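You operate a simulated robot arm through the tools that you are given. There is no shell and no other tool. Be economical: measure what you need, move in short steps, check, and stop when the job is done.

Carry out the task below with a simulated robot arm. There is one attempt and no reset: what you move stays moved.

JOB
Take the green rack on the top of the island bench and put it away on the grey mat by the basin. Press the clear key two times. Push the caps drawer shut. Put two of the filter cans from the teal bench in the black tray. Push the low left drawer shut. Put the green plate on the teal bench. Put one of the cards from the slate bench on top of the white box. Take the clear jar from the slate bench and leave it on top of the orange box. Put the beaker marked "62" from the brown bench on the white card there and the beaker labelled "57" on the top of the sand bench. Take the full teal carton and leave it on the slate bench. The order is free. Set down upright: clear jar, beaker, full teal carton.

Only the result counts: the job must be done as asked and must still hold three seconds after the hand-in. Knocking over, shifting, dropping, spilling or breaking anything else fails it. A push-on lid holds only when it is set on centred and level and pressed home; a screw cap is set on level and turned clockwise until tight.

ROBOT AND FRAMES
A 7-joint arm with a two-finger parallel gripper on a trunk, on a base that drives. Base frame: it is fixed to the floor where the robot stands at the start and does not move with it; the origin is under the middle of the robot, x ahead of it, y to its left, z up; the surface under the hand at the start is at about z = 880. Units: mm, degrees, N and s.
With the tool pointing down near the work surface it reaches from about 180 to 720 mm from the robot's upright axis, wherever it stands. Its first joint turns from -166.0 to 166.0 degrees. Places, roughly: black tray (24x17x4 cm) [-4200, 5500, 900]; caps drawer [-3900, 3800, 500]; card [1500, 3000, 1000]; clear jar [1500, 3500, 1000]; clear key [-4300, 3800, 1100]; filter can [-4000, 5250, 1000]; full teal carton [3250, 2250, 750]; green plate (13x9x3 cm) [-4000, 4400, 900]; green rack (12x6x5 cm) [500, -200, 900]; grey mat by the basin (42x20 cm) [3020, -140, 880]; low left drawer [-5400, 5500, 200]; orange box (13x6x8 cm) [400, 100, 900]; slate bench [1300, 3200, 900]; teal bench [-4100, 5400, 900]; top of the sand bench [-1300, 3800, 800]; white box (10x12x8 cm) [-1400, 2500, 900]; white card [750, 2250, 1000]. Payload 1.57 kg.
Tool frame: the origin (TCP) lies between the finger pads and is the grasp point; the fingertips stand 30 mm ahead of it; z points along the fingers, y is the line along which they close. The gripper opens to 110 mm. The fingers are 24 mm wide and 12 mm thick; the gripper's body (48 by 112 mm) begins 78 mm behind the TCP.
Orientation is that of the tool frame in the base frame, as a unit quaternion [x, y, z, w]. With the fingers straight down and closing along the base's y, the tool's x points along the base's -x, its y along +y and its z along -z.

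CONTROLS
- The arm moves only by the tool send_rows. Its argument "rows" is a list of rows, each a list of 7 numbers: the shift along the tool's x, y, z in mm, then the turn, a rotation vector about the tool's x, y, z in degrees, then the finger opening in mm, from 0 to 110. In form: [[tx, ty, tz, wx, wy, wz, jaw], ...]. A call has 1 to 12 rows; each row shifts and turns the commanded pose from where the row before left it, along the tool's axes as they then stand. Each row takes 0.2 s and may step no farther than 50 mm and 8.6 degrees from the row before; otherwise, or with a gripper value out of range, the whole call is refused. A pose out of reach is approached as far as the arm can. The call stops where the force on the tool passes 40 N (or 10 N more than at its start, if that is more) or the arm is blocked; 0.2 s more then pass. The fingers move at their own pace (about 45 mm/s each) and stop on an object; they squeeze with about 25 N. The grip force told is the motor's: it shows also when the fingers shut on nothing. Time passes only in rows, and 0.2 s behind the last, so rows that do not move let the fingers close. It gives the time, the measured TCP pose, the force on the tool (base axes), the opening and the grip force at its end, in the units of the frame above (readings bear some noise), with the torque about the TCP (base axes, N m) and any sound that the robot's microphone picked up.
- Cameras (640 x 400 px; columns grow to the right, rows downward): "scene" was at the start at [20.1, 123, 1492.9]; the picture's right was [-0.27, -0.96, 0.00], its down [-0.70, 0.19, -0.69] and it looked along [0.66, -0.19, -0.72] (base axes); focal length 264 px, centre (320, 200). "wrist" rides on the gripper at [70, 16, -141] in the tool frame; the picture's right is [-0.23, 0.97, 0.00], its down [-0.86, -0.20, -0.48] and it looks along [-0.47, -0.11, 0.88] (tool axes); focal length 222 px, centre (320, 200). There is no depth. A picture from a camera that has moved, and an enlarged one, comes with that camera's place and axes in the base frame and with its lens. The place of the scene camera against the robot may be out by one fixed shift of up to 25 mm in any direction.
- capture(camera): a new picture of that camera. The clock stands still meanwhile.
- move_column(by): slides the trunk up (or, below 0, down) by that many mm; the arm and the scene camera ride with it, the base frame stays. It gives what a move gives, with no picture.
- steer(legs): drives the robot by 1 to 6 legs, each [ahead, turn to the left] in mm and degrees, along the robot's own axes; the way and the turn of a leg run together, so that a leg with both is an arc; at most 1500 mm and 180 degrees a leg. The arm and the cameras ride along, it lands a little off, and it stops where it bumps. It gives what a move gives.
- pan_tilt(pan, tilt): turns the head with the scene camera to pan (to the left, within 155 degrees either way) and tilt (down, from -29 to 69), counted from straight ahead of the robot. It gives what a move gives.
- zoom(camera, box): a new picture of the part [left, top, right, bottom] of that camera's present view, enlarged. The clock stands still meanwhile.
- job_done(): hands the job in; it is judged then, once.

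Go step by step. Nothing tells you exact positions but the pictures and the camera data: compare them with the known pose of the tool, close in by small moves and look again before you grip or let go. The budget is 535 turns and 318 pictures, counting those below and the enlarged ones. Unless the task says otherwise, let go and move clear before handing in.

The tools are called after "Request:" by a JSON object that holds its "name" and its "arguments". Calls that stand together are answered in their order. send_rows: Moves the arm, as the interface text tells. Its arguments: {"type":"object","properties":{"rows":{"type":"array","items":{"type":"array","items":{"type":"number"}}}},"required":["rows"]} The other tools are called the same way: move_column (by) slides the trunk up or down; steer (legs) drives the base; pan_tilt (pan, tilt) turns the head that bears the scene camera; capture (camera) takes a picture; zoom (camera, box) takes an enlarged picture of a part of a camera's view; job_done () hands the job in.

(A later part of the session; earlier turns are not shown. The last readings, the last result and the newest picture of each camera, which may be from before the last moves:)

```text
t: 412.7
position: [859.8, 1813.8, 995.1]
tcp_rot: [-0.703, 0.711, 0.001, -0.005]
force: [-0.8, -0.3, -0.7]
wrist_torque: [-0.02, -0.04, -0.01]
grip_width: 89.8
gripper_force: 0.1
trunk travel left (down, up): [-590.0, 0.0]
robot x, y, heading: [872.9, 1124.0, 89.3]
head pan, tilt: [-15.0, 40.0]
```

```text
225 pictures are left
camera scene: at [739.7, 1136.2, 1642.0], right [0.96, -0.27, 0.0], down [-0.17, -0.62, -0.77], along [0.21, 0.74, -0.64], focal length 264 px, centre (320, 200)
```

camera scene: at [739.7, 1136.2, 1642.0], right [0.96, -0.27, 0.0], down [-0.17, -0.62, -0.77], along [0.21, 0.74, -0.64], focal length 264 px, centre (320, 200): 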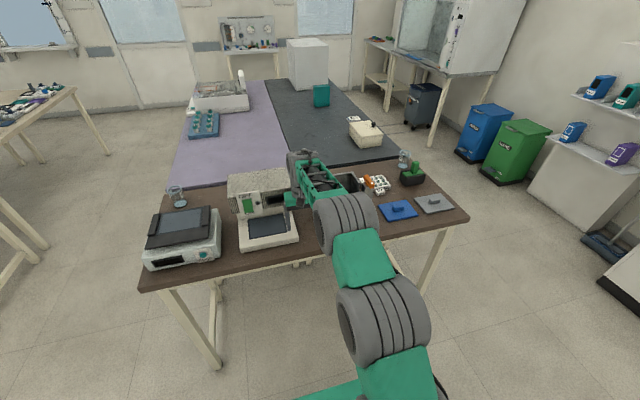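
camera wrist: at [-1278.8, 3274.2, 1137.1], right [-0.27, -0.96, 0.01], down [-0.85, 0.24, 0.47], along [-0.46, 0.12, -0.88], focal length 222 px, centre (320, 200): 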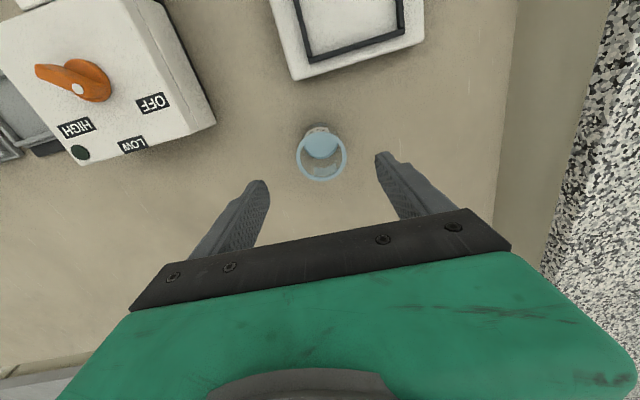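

Request:
{"name": "zoom", "arguments": {"camera": "scene", "box": [210, 130, 450, 270]}}

Request:
{"name": "capture", "arguments": {"camera": "wrist"}}

```text
2.67 times, centred on (330, 200) of scene
camera zoom: at [739.7, 1136.2, 1642.0], right [0.96, -0.27, 0.0], down [-0.17, -0.62, -0.77], along [0.21, 0.74, -0.64], focal length 704 px, centre (293, 200)
```

zoom: 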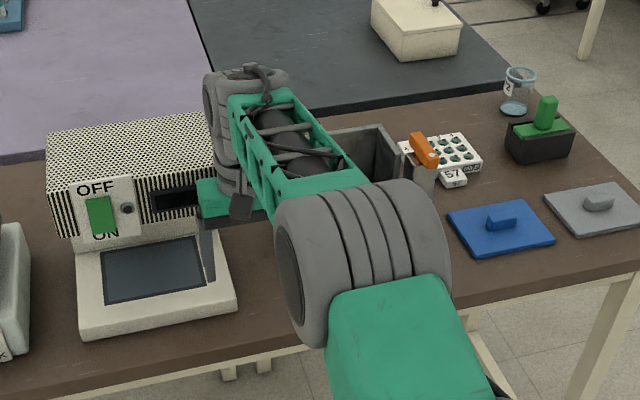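

```text
223 pictures are left
camera wrist: at [843.0, 1743.6, 1137.3], right [-0.97, 0.24, 0.01], down [0.21, 0.86, 0.47], along [0.11, 0.46, -0.88], focal length 222 px, centre (320, 200)
```

wrist: 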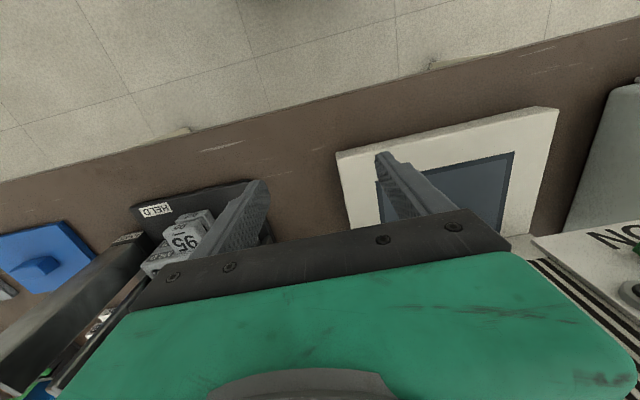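

The gripper is clear but close to the printer. I pull straight back, then raise, then view again.

Request:
{"name": "send_rows", "arguments": {"rows": [[45, 0, 0, 0, 0, 0, 100], [45, 0, 0, 0, 0, 0, 100], [45, 0, 0, 0, 0, 0, 100], [35, 0, -30, 0, 0, 0, 100], [20, 0, -40, 0, 0, 0, 100], [0, 0, -45, 0, 0, 0, 100], [0, 0, -45, 0, 0, 0, 100], [0, 0, -45, 0, 0, 0, 100]]}}

Request:
{"name": "steer", "arguments": {"legs": [[-100, 0]]}}

Request:
{"name": "capture", "arguments": {"camera": "scene"}}

```text
t: 414.5
position: [858.3, 1623.0, 1202.9]
tcp_rot: [-0.703, 0.712, 0.002, -0.005]
force: [0.1, -1.0, 0.4]
wrist_torque: [0.0, -0.02, -0.01]
grip_width: 100.1
gripper_force: 0.1
trunk travel left (down, up): [-590.0, 0.0]
robot x, y, heading: [868.8, 1126.6, 89.5]
head pan, tilt: [-15.0, 40.0]
```

```text
t: 415.7
position: [856.7, 1523.8, 1202.2]
tcp_rot: [-0.703, 0.711, 0.002, -0.003]
force: [-0.3, -0.9, 0.7]
wrist_torque: [0.03, 0.01, 0.01]
grip_width: 100.2
gripper_force: 0.1
trunk travel left (down, up): [-590.0, 0.0]
robot x, y, heading: [865.6, 1025.8, 89.2]
head pan, tilt: [-15.0, 40.0]
```

```text
222 pictures are left
camera scene: at [738.6, 1035.7, 1642.1], right [0.96, -0.27, 0.0], down [-0.17, -0.62, -0.77], along [0.21, 0.74, -0.64], focal length 264 px, centre (320, 200)
```

scene: 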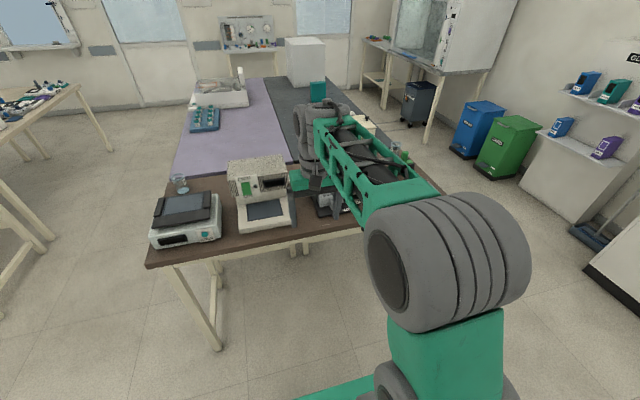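

I drive forward so the tool (held high at z 1200) looks down between printer and black unit.

Request:
{"name": "steer", "arguments": {"legs": [[400, 0]]}}

Request:
{"name": "capture", "arguments": {"camera": "wrist"}}

Request:
{"name": "capture", "arguments": {"camera": "scene"}}

```text
t: 418.1
position: [856.0, 1919.6, 1202.1]
tcp_rot: [-0.706, 0.708, 0.001, -0.005]
force: [0.4, -0.2, 0.5]
wrist_torque: [0.0, 0.02, -0.04]
grip_width: 100.0
gripper_force: 0.0
trunk travel left (down, up): [-590.0, 0.0]
robot x, y, heading: [874.0, 1410.9, 89.3]
head pan, tilt: [-15.0, 40.0]
```

```text
221 pictures are left
camera wrist: at [841.0, 1850.0, 1343.9], right [-0.97, 0.23, 0.01], down [0.21, 0.86, 0.47], along [0.1, 0.46, -0.88], focal length 222 px, centre (320, 200)
```

wrist: 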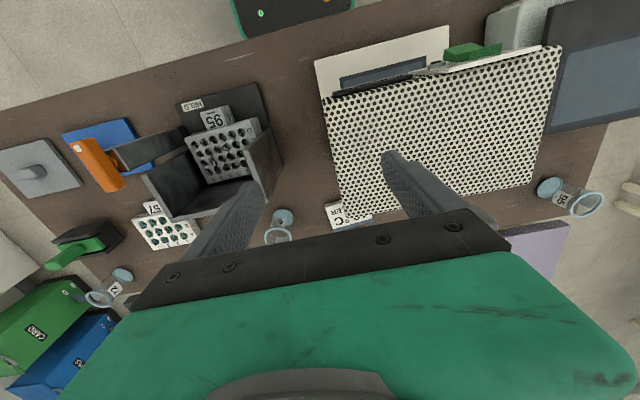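

```text
220 pictures are left
camera scene: at [741.6, 1430.9, 1642.0], right [0.96, -0.26, 0.0], down [-0.17, -0.62, -0.77], along [0.2, 0.74, -0.64], focal length 264 px, centre (320, 200)
```

scene: 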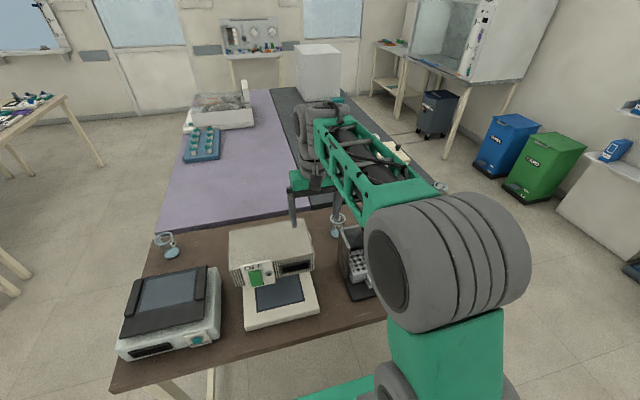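

Now I see it all: "62" at about (988,2111), card at about (827,2137), printer back edge y≈2065. I yaw the tool so its camera side faces east (away from the printer), and inch forward.

Request:
{"name": "send_rows", "arguments": {"rows": [[0, 0, 0, 0, 0, -8.2, 100], [0, 0, 0, 0, 0, -8.2, 100], [0, 0, 0, 0, 0, -8.2, 100], [0, 0, 0, 0, 0, -8.2, 100], [0, 0, 0, 0, 0, -8.2, 100], [0, 0, 0, 0, 0, -8.2, 100], [0, 0, 0, 0, 0, -8.2, 100], [0, 0, 0, 0, 0, -8.2, 100], [0, 0, 0, 0, 0, -8.2, 100], [0, 0, 0, 0, 0, -8.2, 100], [0, 0, 0, 0, 0, -8.2, 100]]}}

Request:
{"name": "steer", "arguments": {"legs": [[50, 0]]}}

Request:
{"name": "capture", "arguments": {"camera": "wrist"}}

```text
t: 420.5
position: [857.7, 1919.7, 1202.7]
tcp_rot: [1.0, 0.001, -0.004, 0.003]
force: [-0.7, -0.8, 0.2]
wrist_torque: [0.01, -0.05, -0.01]
grip_width: 100.1
gripper_force: 0.1
trunk travel left (down, up): [-590.0, 0.0]
robot x, y, heading: [871.7, 1418.9, 89.8]
head pan, tilt: [-15.0, 40.0]
```

```text
t: 421.4
position: [856.3, 1971.1, 1201.7]
tcp_rot: [1.0, 0.0, -0.004, 0.002]
force: [-0.2, 0.6, -0.5]
wrist_torque: [0.0, 0.0, 0.03]
grip_width: 99.7
gripper_force: 0.1
trunk travel left (down, up): [-590.0, 0.0]
robot x, y, heading: [872.3, 1470.1, 89.6]
head pan, tilt: [-15.0, 40.0]
```

```text
219 pictures are left
camera wrist: at [927.1, 1954.9, 1343.1], right [-0.23, -0.97, 0.01], down [-0.85, 0.2, 0.48], along [-0.47, 0.1, -0.87], focal length 222 px, centre (320, 200)
```

wrist: 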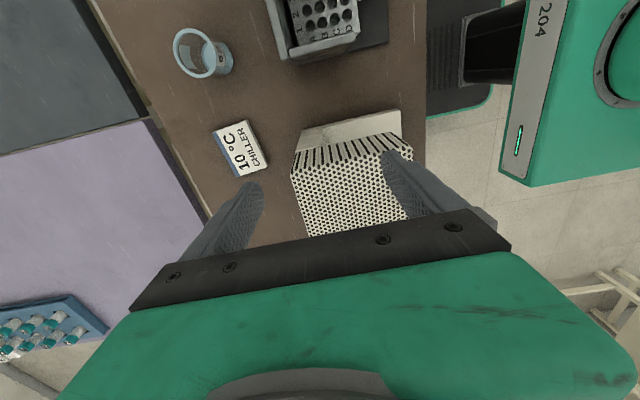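

Card spans x 787–886, y 2099–2181. I route north, then east over beaker "62", and look.

Request:
{"name": "send_rows", "arguments": {"rows": [[0, -30, 25, 0, 0, 0, 100], [0, -30, 25, 0, 0, 0, 100], [0, -40, 20, 0, 0, 0, 100], [0, -41, 15, 0, 0, 0, 100], [45, 0, 0, 0, 0, 0, 100], [45, 0, 0, 0, 0, 0, 100], [45, 0, 0, 0, 0, 0, 100], [0, 0, 30, 0, 0, 0, 100], [0, 0, 0, 0, 0, 0, 100]]}}

Request:
{"name": "capture", "arguments": {"camera": "wrist"}}

Request:
{"name": "capture", "arguments": {"camera": "scene"}}

```text
t: 423.4
position: [990.8, 2111.4, 1086.6]
tcp_rot: [1.0, 0.0, -0.004, 0.002]
force: [-0.1, 0.1, 0.1]
wrist_torque: [0.03, -0.01, 0.01]
grip_width: 99.8
gripper_force: 0.1
trunk travel left (down, up): [-590.0, 0.0]
robot x, y, heading: [870.7, 1470.3, 89.7]
head pan, tilt: [-15.0, 40.0]
```

```text
218 pictures are left
camera wrist: at [1061.5, 2094.4, 1227.5], right [-0.23, -0.97, 0.01], down [-0.85, 0.2, 0.48], along [-0.47, 0.1, -0.87], focal length 222 px, centre (320, 200)
```

wrist: 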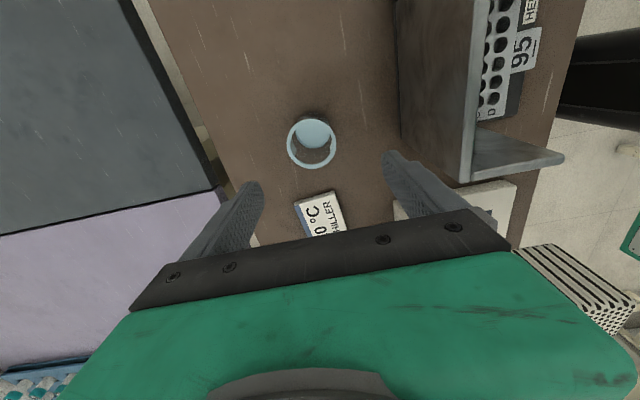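

```text
217 pictures are left
camera scene: at [741.6, 1480.7, 1642.0], right [0.96, -0.26, 0.0], down [-0.17, -0.62, -0.77], along [0.2, 0.74, -0.64], focal length 264 px, centre (320, 200)
```

scene: 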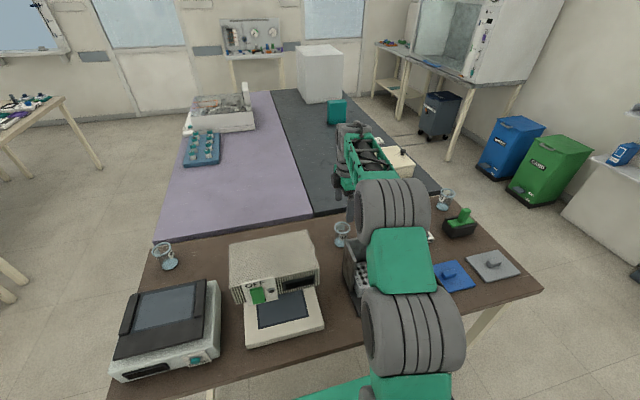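

Beaker axis about (998,2118). Adjust, lower, check.

Request:
{"name": "send_rows", "arguments": {"rows": [[7, -7, 20, 0, 0, 0, 96], [0, 0, 40, 0, 0, 0, 96], [0, 0, 20, 0, 0, 0, 96], [0, 0, 0, 0, 0, 0, 96]]}}

Request:
{"name": "capture", "arguments": {"camera": "wrist"}}

```text
t: 424.4
position: [999.7, 2118.2, 1006.0]
tcp_rot: [1.0, 0.0, -0.005, 0.002]
force: [-0.3, 0.6, 0.1]
wrist_torque: [0.03, 0.01, 0.04]
grip_width: 95.8
gripper_force: 0.0
trunk travel left (down, up): [-590.0, 0.0]
robot x, y, heading: [872.0, 1466.3, 89.8]
head pan, tilt: [-15.0, 40.0]
```

```text
216 pictures are left
camera wrist: at [1069.1, 2101.7, 1147.4], right [-0.23, -0.97, 0.01], down [-0.85, 0.2, 0.48], along [-0.47, 0.1, -0.87], focal length 222 px, centre (320, 200)
```

wrist: 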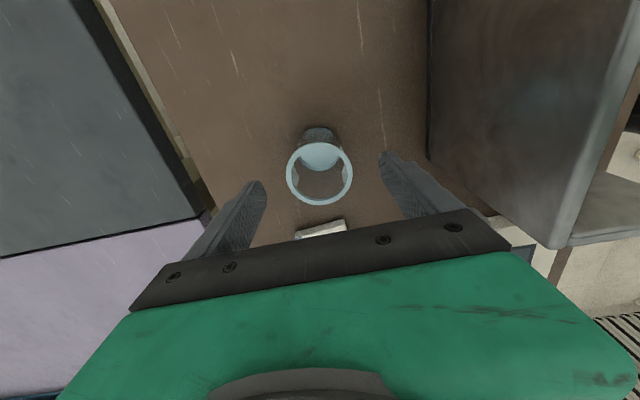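

Centred. Lower and grip.

Request:
{"name": "send_rows", "arguments": {"rows": [[0, 0, 30, 0, 0, 0, 96], [0, 0, 30, 0, 0, 0, 96], [0, 0, 20, 0, 0, 0, 96], [0, 0, 0, 0, 0, 0, 75], [0, 0, 0, 0, 0, 0, 55], [0, 0, 0, 0, 0, 0, 40], [0, 0, 0, 0, 0, 0, 40], [0, 0, 0, 0, 0, 0, 40]]}}

Request:
{"name": "capture", "arguments": {"camera": "wrist"}}

```text
t: 426.2
position: [997.5, 2115.6, 925.0]
tcp_rot: [1.0, -0.001, -0.004, 0.003]
force: [-0.2, 0.3, -0.4]
wrist_torque: [0.01, 0.02, 0.02]
grip_width: 56.8
gripper_force: 24.4
trunk travel left (down, up): [-590.0, 0.0]
robot x, y, heading: [874.0, 1469.4, 89.8]
head pan, tilt: [-15.0, 40.0]
```

```text
215 pictures are left
camera wrist: at [1067.7, 2100.4, 1065.3], right [-0.23, -0.97, 0.01], down [-0.85, 0.2, 0.48], along [-0.47, 0.1, -0.87], focal length 222 px, centre (320, 200)
```

wrist: 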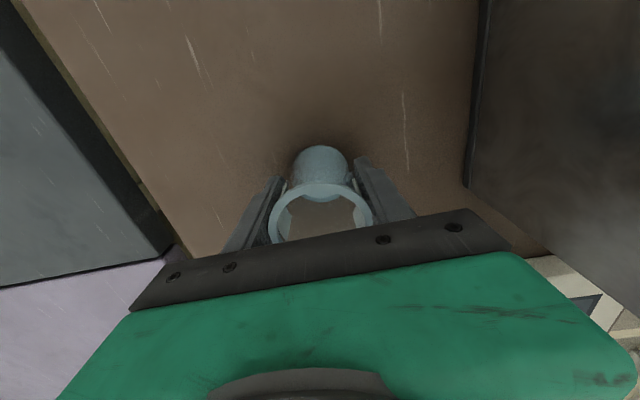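

Gripped. Lift and carry west over the card.

Request:
{"name": "send_rows", "arguments": {"rows": [[0, 0, -15, 0, 0, 0, 40], [0, 0, -30, 0, 0, 0, 40], [0, 0, -25, 0, 0, 0, 40], [0, -12, 0, 0, 0, 0, 40], [-40, -12, 0, 0, 0, 0, 40], [-40, 0, 0, 0, 0, 0, 40], [-40, 0, 0, 0, 0, 0, 40], [-40, 0, 0, 0, 0, 0, 40], [0, 0, 0, 0, 0, 0, 40]]}}

Request:
{"name": "capture", "arguments": {"camera": "wrist"}}

Request:
{"name": "zoom", "arguments": {"camera": "scene", "box": [230, 170, 400, 300]}}

```text
t: 428.2
position: [836.6, 2140.7, 997.3]
tcp_rot: [1.0, 0.0, -0.004, 0.004]
force: [0.0, -0.1, -0.5]
wrist_torque: [0.03, -0.02, -0.03]
grip_width: 56.6
gripper_force: 25.0
trunk travel left (down, up): [-590.0, 0.0]
robot x, y, heading: [873.4, 1468.9, 89.7]
head pan, tilt: [-15.0, 40.0]
```

```text
214 pictures are left
camera wrist: at [906.8, 2124.6, 1138.0], right [-0.23, -0.97, 0.01], down [-0.85, 0.2, 0.48], along [-0.47, 0.1, -0.87], focal length 222 px, centre (320, 200)
```

wrist: 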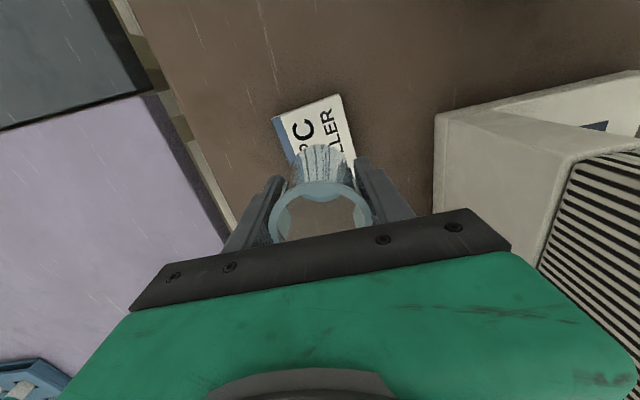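

```text
3.08 times, centred on (315, 235) of scene
camera zoom: at [741.8, 1480.5, 1642.0], right [0.96, -0.26, 0.0], down [-0.17, -0.62, -0.77], along [0.2, 0.74, -0.64], focal length 812 px, centre (335, 92)
```

zoom: 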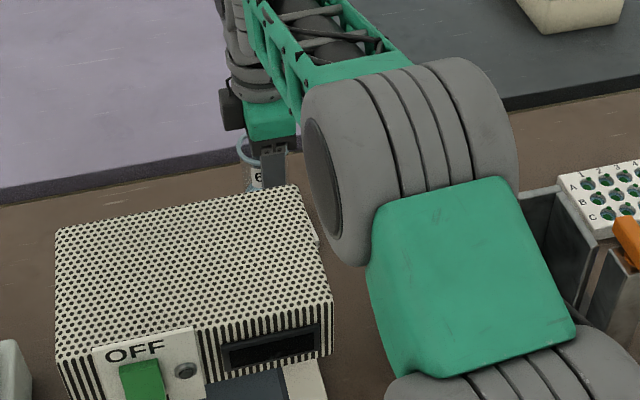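

Positioned over the card. Lowering.

Request:
{"name": "send_rows", "arguments": {"rows": [[0, 0, 25, 0, 0, 0, 40], [0, 0, 18, 0, 0, 0, 40], [0, 0, 4, 0, 0, 0, 40], [0, 0, 0, 0, 0, 0, 40]]}}

Request:
{"name": "send_rows", "arguments": {"rows": [[0, 0, 3, 0, 0, 0, 40], [0, 0, 0, 0, 0, 0, 40]]}}

Request:
{"name": "send_rows", "arguments": {"rows": [[0, 0, 3, 0, 0, 0, 40], [0, 0, 0, 0, 0, 0, 40]]}}

```text
t: 429.2
position: [837.4, 2139.9, 949.1]
tcp_rot: [1.0, 0.0, -0.004, 0.003]
force: [-0.2, -0.2, -0.7]
wrist_torque: [0.02, -0.02, -0.02]
grip_width: 56.5
gripper_force: 25.4
trunk travel left (down, up): [-590.0, 0.0]
robot x, y, heading: [871.0, 1467.9, 89.9]
head pan, tilt: [-15.0, 40.0]
```

```text
t: 429.9
position: [837.0, 2141.7, 947.3]
tcp_rot: [1.0, 0.001, -0.005, 0.003]
force: [0.0, 0.3, -1.0]
wrist_torque: [0.04, 0.0, 0.01]
grip_width: 56.5
gripper_force: 24.8
trunk travel left (down, up): [-590.0, 0.0]
robot x, y, heading: [868.9, 1465.3, 89.7]
head pan, tilt: [-15.0, 40.0]
```

```text
t: 430.4
position: [836.1, 2140.1, 943.1]
tcp_rot: [1.0, -0.001, -0.004, 0.002]
force: [-0.1, 0.0, -0.6]
wrist_torque: [-0.01, 0.01, 0.0]
grip_width: 56.5
gripper_force: 25.0
trunk travel left (down, up): [-590.0, 0.0]
robot x, y, heading: [872.8, 1466.8, 90.1]
head pan, tilt: [-15.0, 40.0]
```

Request:
{"name": "send_rows", "arguments": {"rows": [[0, 0, 2, 0, 0, 0, 40], [0, 0, 0, 0, 0, 0, 40]]}}

Request:
{"name": "send_rows", "arguments": {"rows": [[0, 0, 2, 0, 0, 0, 40], [0, 0, 0, 0, 0, 0, 40]]}}

Request:
{"name": "send_rows", "arguments": {"rows": [[0, 0, 2, 0, 0, 0, 40], [0, 0, 0, 0, 0, 0, 40]]}}

```text
t: 431.1
position: [836.4, 2141.1, 940.5]
tcp_rot: [1.0, 0.0, -0.004, 0.004]
force: [0.1, -0.7, -1.2]
wrist_torque: [0.01, 0.04, 0.01]
grip_width: 56.2
gripper_force: 24.9
trunk travel left (down, up): [-590.0, 0.0]
robot x, y, heading: [871.3, 1468.7, 90.0]
head pan, tilt: [-15.0, 40.0]
```

```text
t: 431.6
position: [836.8, 2140.5, 941.7]
tcp_rot: [1.0, 0.0, -0.004, 0.001]
force: [0.5, 0.9, 7.0]
wrist_torque: [0.13, 0.0, 0.03]
grip_width: 56.3
gripper_force: 24.8
trunk travel left (down, up): [-590.0, 0.0]
robot x, y, heading: [875.4, 1469.3, 89.8]
head pan, tilt: [-15.0, 40.0]
```

```text
t: 432.2
position: [836.0, 2141.2, 940.3]
tcp_rot: [1.0, 0.0, -0.005, 0.0]
force: [-0.2, 0.9, 16.9]
wrist_torque: [0.12, 0.01, 0.13]
grip_width: 56.0
gripper_force: 24.6
trunk travel left (down, up): [-590.0, 0.0]
robot x, y, heading: [867.9, 1461.3, 89.6]
head pan, tilt: [-15.0, 40.0]
```

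Contact. Release, and rise straight up clear of the rim.

Request:
{"name": "send_rows", "arguments": {"rows": [[0, 0, -3, 0, 0, 0, 45], [0, 0, 0, 0, 0, 0, 62], [0, 0, 0, 0, 0, 0, 80], [0, 0, 0, 0, 0, 0, 90], [0, 0, -25, 0, 0, 0, 90], [0, 0, -40, 0, 0, 0, 90], [0, 0, -40, 0, 0, 0, 90], [0, 0, -20, 0, 0, 0, 90]]}}

Request:
{"name": "capture", "arguments": {"camera": "wrist"}}

```text
t: 434.1
position: [837.9, 2141.0, 1065.6]
tcp_rot: [1.0, 0.001, -0.005, 0.002]
force: [-1.0, -0.8, -0.3]
wrist_torque: [0.01, -0.01, -0.02]
grip_width: 90.0
gripper_force: 0.1
trunk travel left (down, up): [-590.0, 0.0]
robot x, y, heading: [871.0, 1469.8, 90.0]
head pan, tilt: [-15.0, 40.0]
```

```text
212 pictures are left
camera wrist: at [908.0, 2124.8, 1207.3], right [-0.23, -0.97, 0.01], down [-0.85, 0.2, 0.48], along [-0.47, 0.1, -0.87], focal length 222 px, centre (320, 200)
```

wrist: 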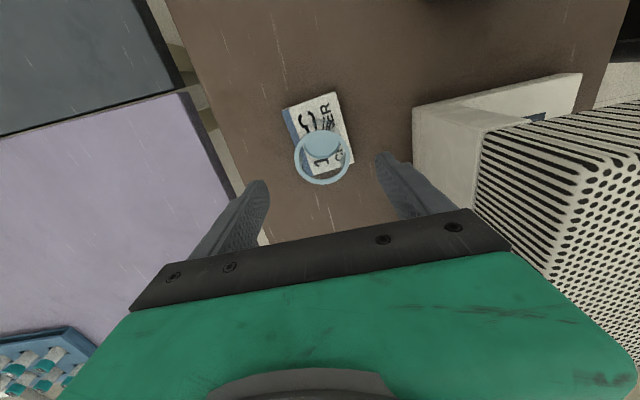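

Beaker "62" stands on the card. I exit through the gap between printer and unit while rising.

Request:
{"name": "send_rows", "arguments": {"rows": [[28, 0, 0, 0, 0, 0, 60], [28, 0, 0, 0, 0, 0, 50], [0, 10, -20, 0, 0, 0, 50], [0, 20, -30, 0, 0, 0, 50], [0, 30, -30, 0, 0, 0, 50], [0, 30, -30, 0, 0, 0, 50], [0, 40, -25, 0, 0, 0, 50], [0, 45, 0, 0, 0, 0, 50], [0, 45, 0, 0, 0, 0, 50]]}}

```text
t: 436.1
position: [893.8, 1920.7, 1199.6]
tcp_rot: [1.0, 0.0, -0.005, 0.003]
force: [0.3, 0.3, -0.2]
wrist_torque: [0.01, 0.0, -0.03]
grip_width: 49.9
gripper_force: 0.0
trunk travel left (down, up): [-590.0, 0.0]
robot x, y, heading: [873.5, 1471.5, 90.0]
head pan, tilt: [-15.0, 40.0]
```

Request:
{"name": "steer", "arguments": {"legs": [[-350, 0], [0, 90], [1400, 0], [1400, 0], [1000, 0]]}}

Request:
{"name": "send_rows", "arguments": {"rows": [[0, 0, 0, 0, 0, 8.2, 60], [0, 0, 0, 0, 0, 8.2, 60], [0, 0, 0, 0, 0, 8.2, 60], [0, 0, 0, 0, 0, 8.2, 60], [0, 0, 0, 0, 0, 8.2, 60], [0, 0, 0, 0, 0, 8.2, 60], [0, 0, 0, 0, 0, 8.2, 60], [0, 0, 0, 0, 0, 8.2, 60], [0, 0, 0, 0, 0, 8.2, 60], [0, 0, 0, 0, 0, 8.2, 60], [0, 0, 0, 0, 0, 8.2, 60]]}}

Request:
{"name": "pan_tilt", "arguments": {"pan": -55, "tilt": 25}}

Request:
{"name": "capture", "arguments": {"camera": "scene"}}

```text
t: 459.9
position: [-3337.4, 1077.3, 1199.0]
tcp_rot: [0.697, 0.717, -0.001, 0.005]
force: [0.5, 0.4, 0.2]
wrist_torque: [-0.03, -0.01, 0.03]
grip_width: 49.9
gripper_force: 0.1
trunk travel left (down, up): [-590.0, 0.0]
robot x, y, heading: [-2881.3, 1068.4, -178.2]
head pan, tilt: [-15.0, 40.0]
```

```text
t: 462.3
position: [-3337.4, 1077.7, 1200.4]
tcp_rot: [1.0, 0.012, 0.002, 0.004]
force: [0.5, -1.0, -0.5]
wrist_torque: [-0.02, -0.02, 0.0]
grip_width: 60.0
gripper_force: 0.0
trunk travel left (down, up): [-590.0, 0.0]
robot x, y, heading: [-2880.3, 1067.5, -178.3]
head pan, tilt: [-15.0, 40.0]
```

```text
t: 463.4
position: [-3337.6, 1077.8, 1200.6]
tcp_rot: [1.0, 0.014, 0.003, 0.004]
force: [1.0, 1.1, 0.1]
wrist_torque: [-0.02, -0.03, 0.01]
grip_width: 60.0
gripper_force: 0.1
trunk travel left (down, up): [-590.0, 0.0]
robot x, y, heading: [-2883.2, 1068.5, -178.7]
head pan, tilt: [-55.0, 25.0]
```

```text
211 pictures are left
camera scene: at [-2869.0, 980.2, 1665.3], right [0.8, 0.6, 0.0], down [0.25, -0.34, -0.91], along [-0.54, 0.73, -0.42], focal length 264 px, centre (320, 200)
```

scene: 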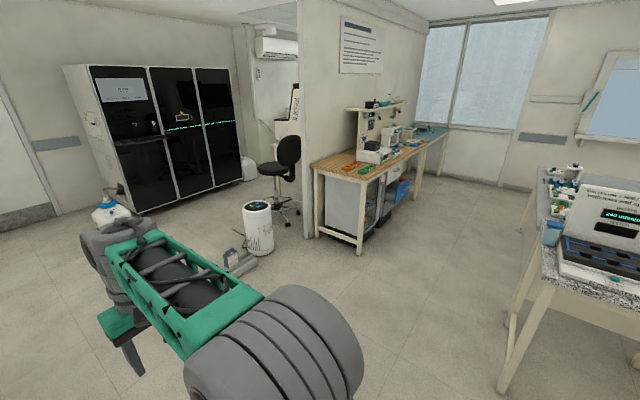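

The wood bench (front x≈-3800) holds the key and caps drawer; the teal bench is beyond. I drive into that aisle.

Request:
{"name": "steer", "arguments": {"legs": [[300, 0], [0, -91.5], [1365, 0], [1300, 0], [0, 90]]}}

Request:
{"name": "pan_tilt", "arguments": {"pan": 0, "tilt": 30}}

Request:
{"name": "capture", "arguments": {"camera": "scene"}}

```text
t: 485.8
position: [-3583.0, 3769.0, 1200.5]
tcp_rot: [1.0, -0.005, 0.003, 0.004]
force: [-0.3, -0.1, 0.5]
wrist_torque: [-0.01, 0.02, -0.02]
grip_width: 59.8
gripper_force: 0.1
trunk travel left (down, up): [-590.0, 0.0]
robot x, y, heading: [-3128.7, 3741.3, 179.2]
head pan, tilt: [-55.0, 25.0]
```

```text
t: 487.0
position: [-3581.9, 3770.0, 1200.5]
tcp_rot: [1.0, -0.006, 0.003, 0.004]
force: [0.2, -0.6, 0.2]
wrist_torque: [0.02, -0.01, 0.01]
grip_width: 60.2
gripper_force: 0.1
trunk travel left (down, up): [-590.0, 0.0]
robot x, y, heading: [-3127.0, 3744.6, 179.7]
head pan, tilt: [0.0, 30.0]
```

```text
210 pictures are left
camera scene: at [-3155.8, 3579.9, 1657.4], right [0.01, 1.0, 0.0], down [0.5, -0.01, -0.87], along [-0.87, 0.01, -0.5], focal length 264 px, centre (320, 200)
```

scene: 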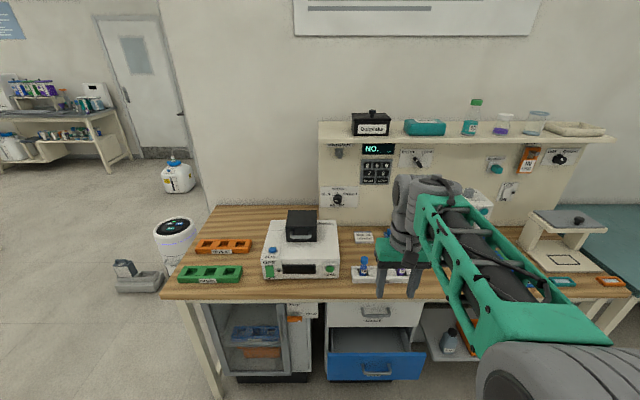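

Request:
{"name": "zoom", "arguments": {"camera": "scene", "box": [310, 130, 440, 220]}}

Request:
{"name": "zoom", "arguments": {"camera": "scene", "box": [200, 280, 480, 400]}}

```text
4.44 times, centred on (375, 175) of scene
camera zoom: at [-3155.8, 3579.9, 1657.4], right [0.01, 1.0, 0.0], down [0.5, -0.01, -0.87], along [-0.87, 0.01, -0.5], focal length 1173 px, centre (76, 311)
```

zoom: 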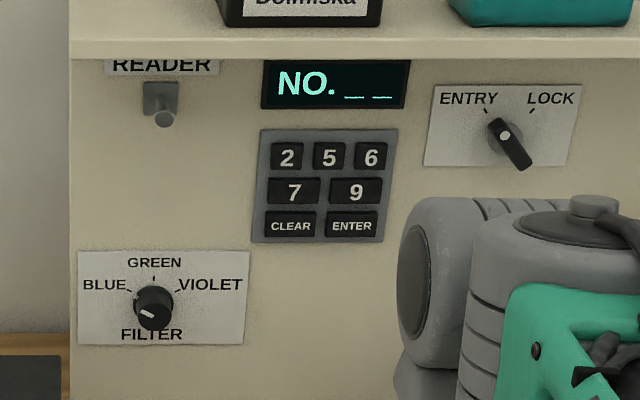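

```text
2.29 times, centred on (340, 340) of scene
camera zoom: at [-3155.8, 3579.9, 1657.4], right [0.01, 1.0, 0.0], down [0.5, -0.01, -0.87], along [-0.87, 0.01, -0.5], focal length 603 px, centre (274, -120)
```

zoom: 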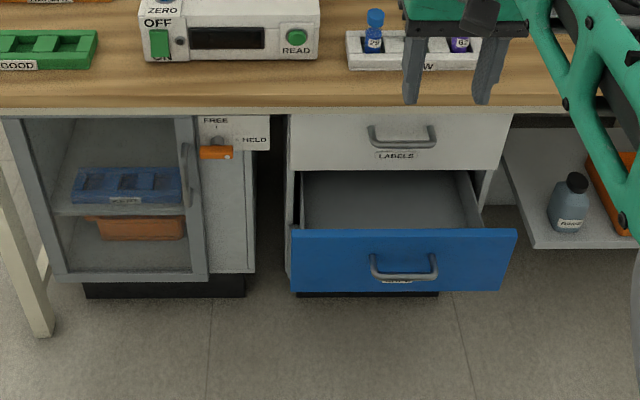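

I see CLEAR at the keypad's lower left, and the open blue drawer. First the drawer: extend a little, pitch the fingers forward, close them, lower the trunk.

Request:
{"name": "send_rows", "arguments": {"rows": [[-45, 0, 0, 0, 0, 0, 0], [-45, 0, 0, 0, 0, 0, 0], [0, 0, 0, 0, -7.5, 0, 0], [0, 0, 0, 0, -7.5, 0, 0], [0, 0, 0, 0, -7.5, 0, 0], [0, 0, 0, 0, -7.5, 0, 0], [0, 0, 0, 0, -7.5, 0, 0], [0, 0, 0, 0, -7.5, 0, 0], [0, 0, 0, 0, -7.5, 0, 0], [0, 0, 0, 0, -7.5, 0, 0]]}}

```text
t: 489.2
position: [-3672.0, 3771.8, 1199.5]
tcp_rot: [0.866, -0.006, -0.499, 0.002]
force: [-0.7, 0.7, 0.0]
wrist_torque: [0.02, -0.02, 0.0]
grip_width: 0.0
gripper_force: 21.7
trunk travel left (down, up): [-590.0, 0.0]
robot x, y, heading: [-3123.9, 3740.2, 179.2]
head pan, tilt: [0.0, 30.0]
```

Request:
{"name": "move_column", "arguments": {"by": -580}}

Request:
{"name": "capture", "arguments": {"camera": "wrist"}}

Request:
{"name": "capture", "arguments": {"camera": "scene"}}

```text
refused: -580 is not a number from -400 to 400
```

```text
207 pictures are left
camera wrist: at [-3515.1, 3752.2, 1211.2], right [-0.12, -0.97, 0.2], down [-0.01, 0.21, 0.98], along [-0.99, 0.12, -0.04], focal length 222 px, centre (320, 200)
```

wrist: 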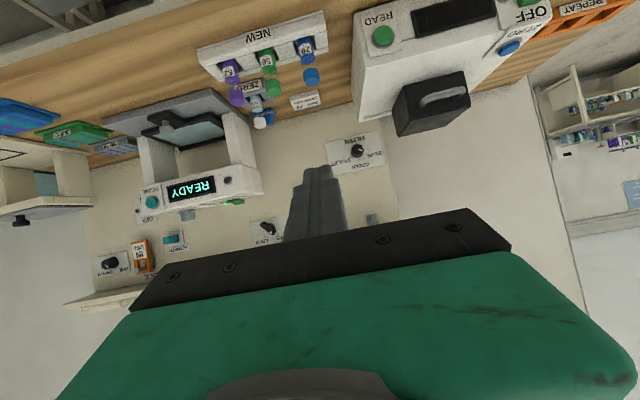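

```text
206 pictures are left
camera scene: at [-3155.6, 3579.8, 1657.4], right [0.01, 1.0, 0.0], down [0.5, -0.01, -0.87], along [-0.87, 0.01, -0.5], focal length 264 px, centre (320, 200)
```

scene: 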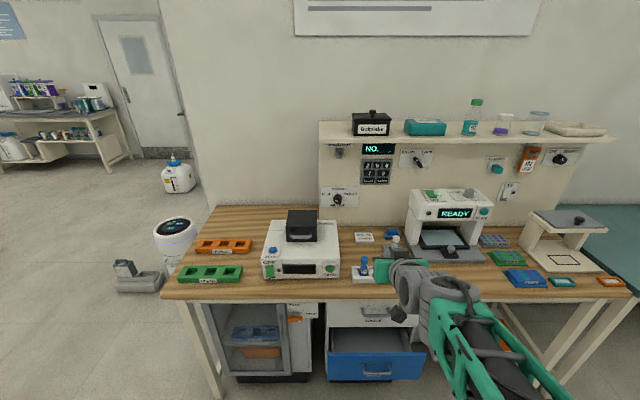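

Request:
{"name": "move_column", "arguments": {"by": -400}}

Request:
{"name": "move_column", "arguments": {"by": -185}}

Request:
{"name": "capture", "arguments": {"camera": "wrist"}}

Request:
{"name": "capture", "arguments": {"camera": "scene"}}

```text
t: 493.0
position: [-3672.7, 3770.4, 799.4]
tcp_rot: [0.867, -0.007, -0.498, 0.001]
force: [0.0, -1.0, -0.8]
wrist_torque: [-0.02, 0.0, 0.02]
grip_width: 0.1
gripper_force: 21.5
trunk travel left (down, up): [-190.0, 400.0]
robot x, y, heading: [-3128.9, 3742.3, 179.4]
head pan, tilt: [0.0, 30.0]
```

```text
t: 495.1
position: [-3671.2, 3771.3, 613.9]
tcp_rot: [0.867, -0.007, -0.498, 0.001]
force: [0.7, 0.3, -0.2]
wrist_torque: [-0.03, 0.01, -0.02]
grip_width: 0.2
gripper_force: 21.6
trunk travel left (down, up): [-5.0, 585.0]
robot x, y, heading: [-3127.2, 3745.4, 179.5]
head pan, tilt: [0.0, 30.0]
```

```text
205 pictures are left
camera wrist: at [-3515.3, 3752.3, 626.3], right [-0.12, -0.97, 0.2], down [-0.02, 0.21, 0.98], along [-0.99, 0.12, -0.04], focal length 222 px, centre (320, 200)
```

wrist: 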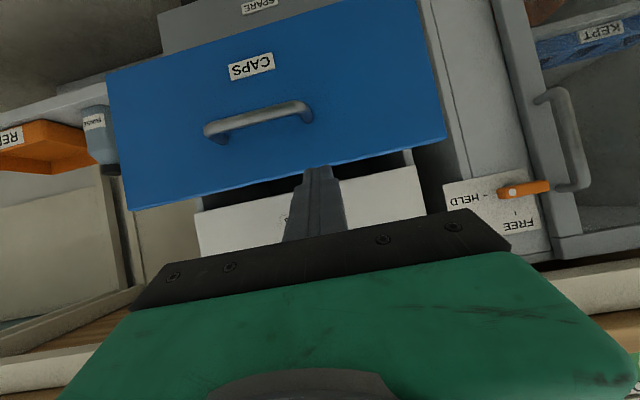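

```text
204 pictures are left
camera scene: at [-3155.8, 3579.9, 1072.4], right [0.01, 1.0, 0.0], down [0.5, -0.01, -0.87], along [-0.87, 0.01, -0.5], focal length 264 px, centre (320, 200)
```

scene: 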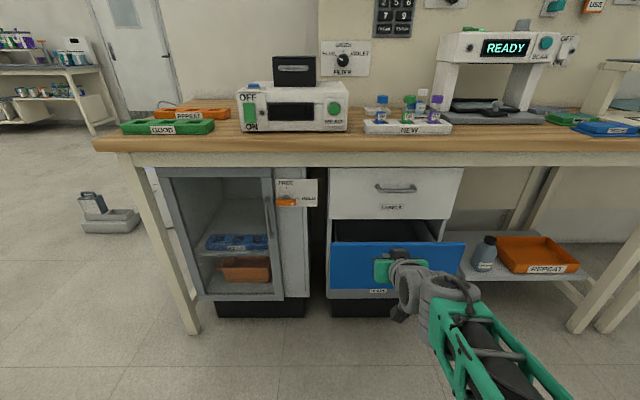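

The drawer reads "CAPS"; its front is at x≈-3771, z 409–580, handle near z 508. I aim above the handle and push.

Request:
{"name": "send_rows", "arguments": {"rows": [[22.5, -27, 13, 0, 0, 0, 0], [22.5, -27, 13, 0, 0, 0, 0], [-15, 0, 26, 0, 0, 0, 0], [-10, 0, 17, 0, 0, 0, 0], [0, 0, 0, 0, 0, 0, 0]]}}

Request:
{"name": "capture", "arguments": {"camera": "wrist"}}

```text
t: 496.3
position: [-3720.1, 3825.1, 562.9]
tcp_rot: [0.867, -0.007, -0.498, 0.001]
force: [-0.2, -0.6, -0.1]
wrist_torque: [-0.02, 0.01, 0.0]
grip_width: 0.0
gripper_force: 21.2
trunk travel left (down, up): [-5.0, 585.0]
robot x, y, heading: [-3127.3, 3744.8, 179.5]
head pan, tilt: [0.0, 30.0]
```

```text
203 pictures are left
camera wrist: at [-3563.8, 3806.7, 574.0], right [-0.12, -0.97, 0.2], down [-0.02, 0.21, 0.98], along [-0.99, 0.12, -0.04], focal length 222 px, centre (320, 200)
```

wrist: 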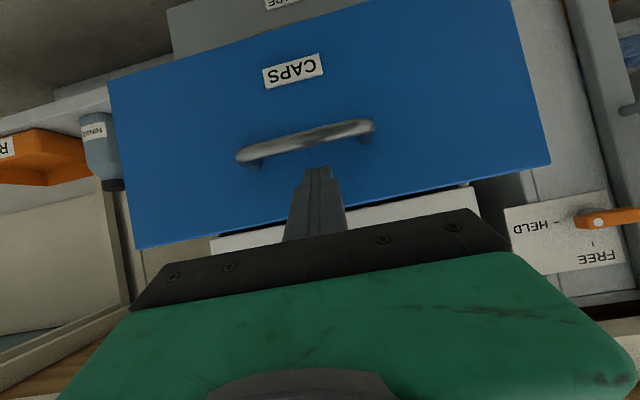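

Request:
{"name": "send_rows", "arguments": {"rows": [[-9, 0, 15.6, 0, 0, 0, 0], [-9, 0, 15.6, 0, 0, 0, 0], [-9, 0, 15.6, 0, 0, 0, 0], [-9, 0, 15.6, 0, 0, 0, 0], [-9, 0, 15.6, 0, 0, 0, 0], [-9, 0, 15.6, 0, 0, 0, 0]]}}

Request:
{"name": "capture", "arguments": {"camera": "wrist"}}

```text
t: 497.7
position: [-3829.0, 3826.2, 561.0]
tcp_rot: [0.867, -0.007, -0.497, 0.002]
force: [-0.4, -0.3, 0.7]
wrist_torque: [0.02, -0.03, -0.02]
grip_width: 0.0
gripper_force: 21.9
trunk travel left (down, up): [-5.0, 585.0]
robot x, y, heading: [-3128.1, 3745.1, 179.6]
head pan, tilt: [0.0, 30.0]
```

```text
202 pictures are left
camera wrist: at [-3672.4, 3807.8, 572.8], right [-0.12, -0.97, 0.2], down [-0.02, 0.21, 0.98], along [-0.99, 0.12, -0.04], focal length 222 px, centre (320, 200)
```

wrist: 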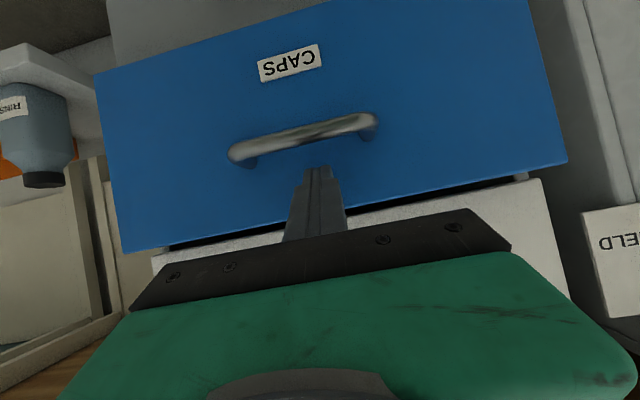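

The drawer slides in. Continue pushing.

Request:
{"name": "send_rows", "arguments": {"rows": [[-9, 0, 15.6, 0, 0, 0, 0], [-9, 0, 15.6, 0, 0, 0, 0], [-9, 0, 15.6, 0, 0, 0, 0], [-9, 0, 15.6, 0, 0, 0, 0], [-9, 0, 15.6, 0, 0, 0, 0], [-9, 0, 15.6, 0, 0, 0, 0]]}}

Request:
{"name": "capture", "arguments": {"camera": "wrist"}}

Request:
{"name": "capture", "arguments": {"camera": "scene"}}

```text
t: 498.4
position: [-3867.2, 3826.3, 561.7]
tcp_rot: [0.869, -0.007, -0.496, 0.002]
force: [20.2, -1.8, 7.9]
wrist_torque: [0.04, 0.17, 0.06]
grip_width: 0.0
gripper_force: 20.9
trunk travel left (down, up): [-5.0, 585.0]
robot x, y, heading: [-3127.8, 3739.4, 179.2]
head pan, tilt: [0.0, 30.0]
stopped in row 3: the force on the tool passed its limit at 98 N (the readings are from after the stop); the commanded pose is now the measured one
```

```text
201 pictures are left
camera wrist: at [-3710.9, 3808.1, 574.0], right [-0.12, -0.97, 0.2], down [-0.02, 0.21, 0.98], along [-0.99, 0.12, -0.05], focal length 222 px, centre (320, 200)
```

wrist: 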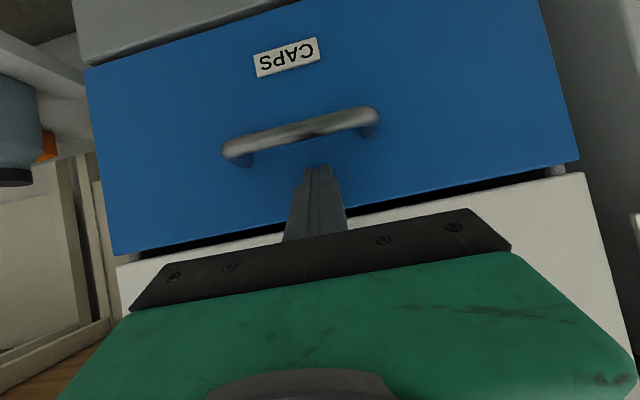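

```text
200 pictures are left
camera scene: at [-3153.9, 3579.7, 1072.6], right [0.01, 1.0, 0.0], down [0.5, -0.01, -0.87], along [-0.87, 0.01, -0.5], focal length 264 px, centre (320, 200)
```

scene: 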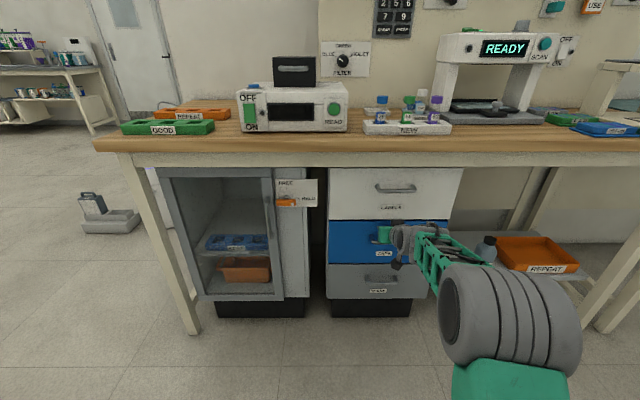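

Looks flush. One more short push to confirm, then a close look.

Request:
{"name": "send_rows", "arguments": {"rows": [[-4, 0, 7, 0, 0, 0, 0], [-4, 0, 7, 0, 0, 0, 0], [-4, 0, 7, 0, 0, 0, 0]]}}

Request:
{"name": "zoom", "arguments": {"camera": "scene", "box": [310, 160, 480, 320]}}

```text
t: 498.7
position: [-3868.8, 3825.4, 561.7]
tcp_rot: [0.869, -0.006, -0.495, 0.002]
force: [29.9, -2.8, 10.9]
wrist_torque: [0.13, 0.22, 0.1]
grip_width: 0.0
gripper_force: 21.2
trunk travel left (down, up): [-5.0, 585.0]
robot x, y, heading: [-3125.7, 3743.0, 179.1]
head pan, tilt: [0.0, 30.0]
stopped in row 1: the force on the tool passed its limit at 59 N (the readings are from after the stop); the commanded pose is now the measured one
```

```text
2.50 times, centred on (395, 240) of scene
camera zoom: at [-3152.7, 3579.7, 1072.5], right [0.01, 1.0, 0.0], down [0.5, -0.01, -0.87], along [-0.87, 0.01, -0.5], focal length 660 px, centre (132, 100)
```

zoom: 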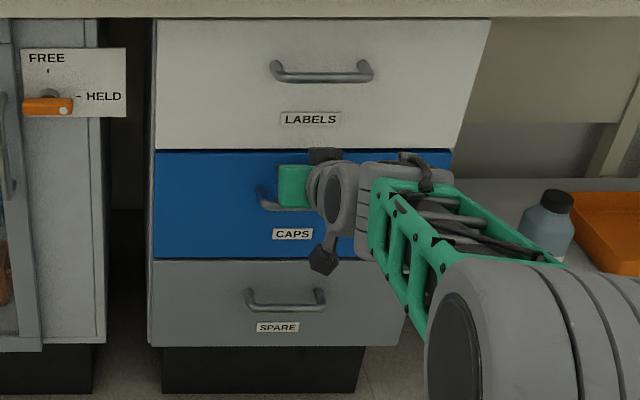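

The CAPS drawer is shut. Back out and raise the trunk for the keypad.

Request:
{"name": "send_rows", "arguments": {"rows": [[24, 0, -41.6, 0, 0, 0, 0], [24, 0, -41.6, 0, 0, 0, 0], [24, 0, -41.6, 0, 0, 0, 0], [24, 0, -41.6, 0, 0, 0, 0]]}}

Request:
{"name": "move_column", "arguments": {"by": 400}}

Request:
{"name": "move_column", "arguments": {"by": 185}}

Request:
{"name": "capture", "arguments": {"camera": "wrist"}}

Request:
{"name": "capture", "arguments": {"camera": "scene"}}

```text
t: 499.7
position: [-3676.9, 3825.0, 564.4]
tcp_rot: [0.87, -0.005, -0.493, 0.003]
force: [-1.2, -0.9, 0.3]
wrist_torque: [-0.02, 0.03, -0.01]
grip_width: 0.1
gripper_force: 21.5
trunk travel left (down, up): [-5.0, 585.0]
robot x, y, heading: [-3125.1, 3745.2, 179.3]
head pan, tilt: [0.0, 30.0]
```

```text
t: 503.5
position: [-3675.9, 3823.1, 965.2]
tcp_rot: [0.871, -0.007, -0.492, 0.002]
force: [-0.5, 0.2, -0.3]
wrist_torque: [0.04, -0.01, -0.04]
grip_width: 0.0
gripper_force: 21.1
trunk travel left (down, up): [-405.0, 185.0]
robot x, y, heading: [-3127.3, 3745.0, 179.1]
head pan, tilt: [0.0, 30.0]
```

```text
t: 505.6
position: [-3677.2, 3824.1, 1149.4]
tcp_rot: [0.87, -0.007, -0.493, 0.002]
force: [-0.5, 1.0, -0.2]
wrist_torque: [0.01, 0.02, 0.01]
grip_width: 0.1
gripper_force: 20.7
trunk travel left (down, up): [-590.0, 0.0]
robot x, y, heading: [-3124.0, 3745.2, 179.2]
head pan, tilt: [0.0, 30.0]
```

```text
198 pictures are left
camera wrist: at [-3520.3, 3806.0, 1162.5], right [-0.13, -0.97, 0.2], down [-0.03, 0.21, 0.98], along [-0.99, 0.12, -0.05], focal length 222 px, centre (320, 200)
```

wrist: 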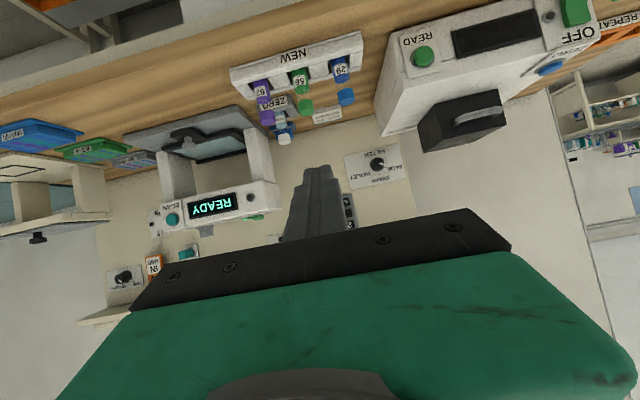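

```text
197 pictures are left
camera scene: at [-3155.3, 3579.8, 1657.3], right [0.01, 1.0, 0.0], down [0.5, -0.01, -0.87], along [-0.87, 0.01, -0.5], focal length 264 px, centre (320, 200)
```

scene: 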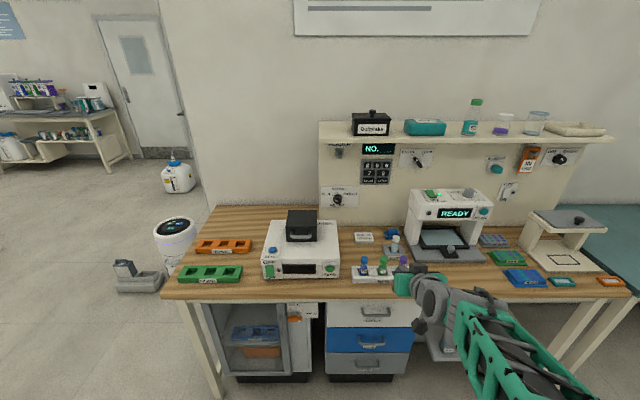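

Corridor to the keypad at y≈3824 is free. I level the tool to horizontal and drive closer.

Request:
{"name": "send_rows", "arguments": {"rows": [[-12, 0, 21, 0, 0, 0, 0], [-12, 0, 21, 0, 0, 0, 0], [0, 0, 0, 0, -7.5, 0, 0], [0, 0, 0, 0, -7.5, 0, 0], [0, 0, 0, 0, -7.5, 0, 0], [0, 0, 0, 0, -6.5, 0, 0]]}}

```text
t: 507.0
position: [-3725.2, 3825.6, 1148.8]
tcp_rot: [0.719, -0.006, -0.695, 0.001]
force: [-0.1, 0.0, -0.1]
wrist_torque: [0.03, -0.02, -0.01]
grip_width: 0.1
gripper_force: 21.0
trunk travel left (down, up): [-590.0, 0.0]
robot x, y, heading: [-3125.3, 3739.9, 179.3]
head pan, tilt: [0.0, 30.0]
```

Request:
{"name": "steer", "arguments": {"legs": [[330, 0]]}}

Request:
{"name": "capture", "arguments": {"camera": "wrist"}}

Request:
{"name": "zoom", "arguments": {"camera": "scene", "box": [300, 100, 520, 300]}}

```text
t: 509.2
position: [-4060.1, 3829.3, 1147.6]
tcp_rot: [0.719, -0.007, -0.695, 0.0]
force: [0.1, 0.4, -0.4]
wrist_torque: [0.0, -0.03, -0.03]
grip_width: 0.0
gripper_force: 21.5
trunk travel left (down, up): [-590.0, 0.0]
robot x, y, heading: [-3461.4, 3750.2, 179.5]
head pan, tilt: [0.0, 30.0]
```

```text
196 pictures are left
camera wrist: at [-3916.8, 3808.5, 1083.3], right [-0.02, -0.97, 0.24], down [0.45, 0.2, 0.87], along [-0.89, 0.12, 0.43], focal length 222 px, centre (320, 200)
```

wrist: 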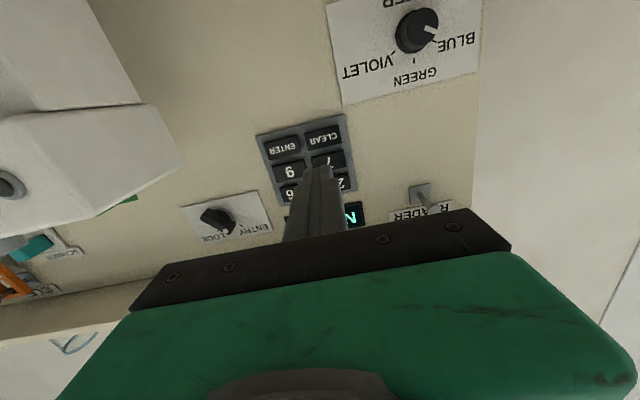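

```text
2.00 times, centred on (410, 200) of scene
camera zoom: at [-3489.6, 3583.4, 1657.4], right [0.01, 1.0, 0.0], down [0.5, 0.0, -0.87], along [-0.87, 0.01, -0.5], focal length 528 px, centre (140, 200)
```

zoom: 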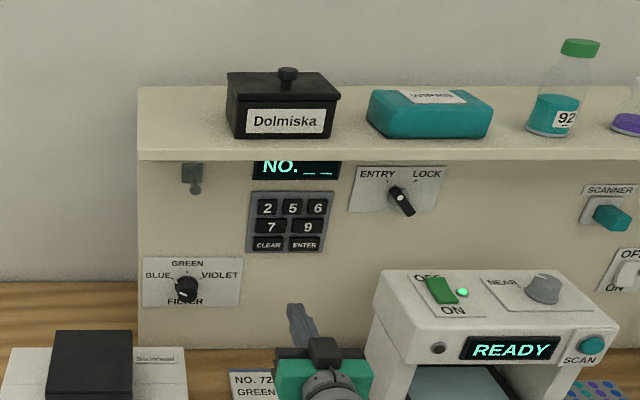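

The fingertips point straight at CLEAR (key at about (-4251,3826,1148)). I drive 70 mm closer and re-check alignment.

Request:
{"name": "steer", "arguments": {"legs": [[70, 0]]}}

Request:
{"name": "capture", "arguments": {"camera": "wrist"}}

```text
t: 510.2
position: [-4129.4, 3828.3, 1147.5]
tcp_rot: [0.719, -0.006, -0.695, 0.001]
force: [-0.3, -0.6, 0.2]
wrist_torque: [0.0, 0.03, 0.0]
grip_width: 0.0
gripper_force: 21.6
trunk travel left (down, up): [-590.0, 0.0]
robot x, y, heading: [-3529.6, 3749.9, 179.0]
head pan, tilt: [0.0, 30.0]
```

```text
194 pictures are left
camera wrist: at [-3985.8, 3809.3, 1083.0], right [-0.02, -0.97, 0.24], down [0.45, 0.2, 0.87], along [-0.89, 0.12, 0.43], focal length 222 px, centre (320, 200)
```

wrist: 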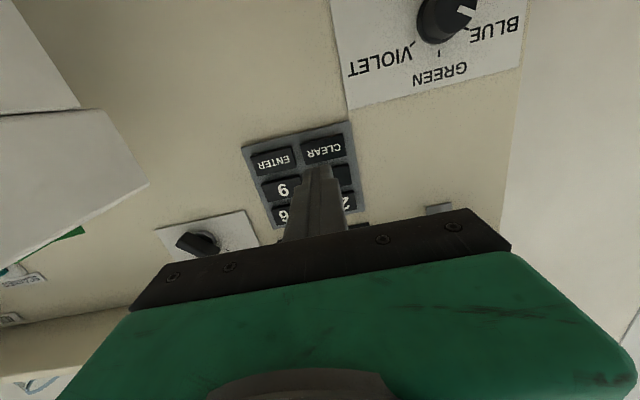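

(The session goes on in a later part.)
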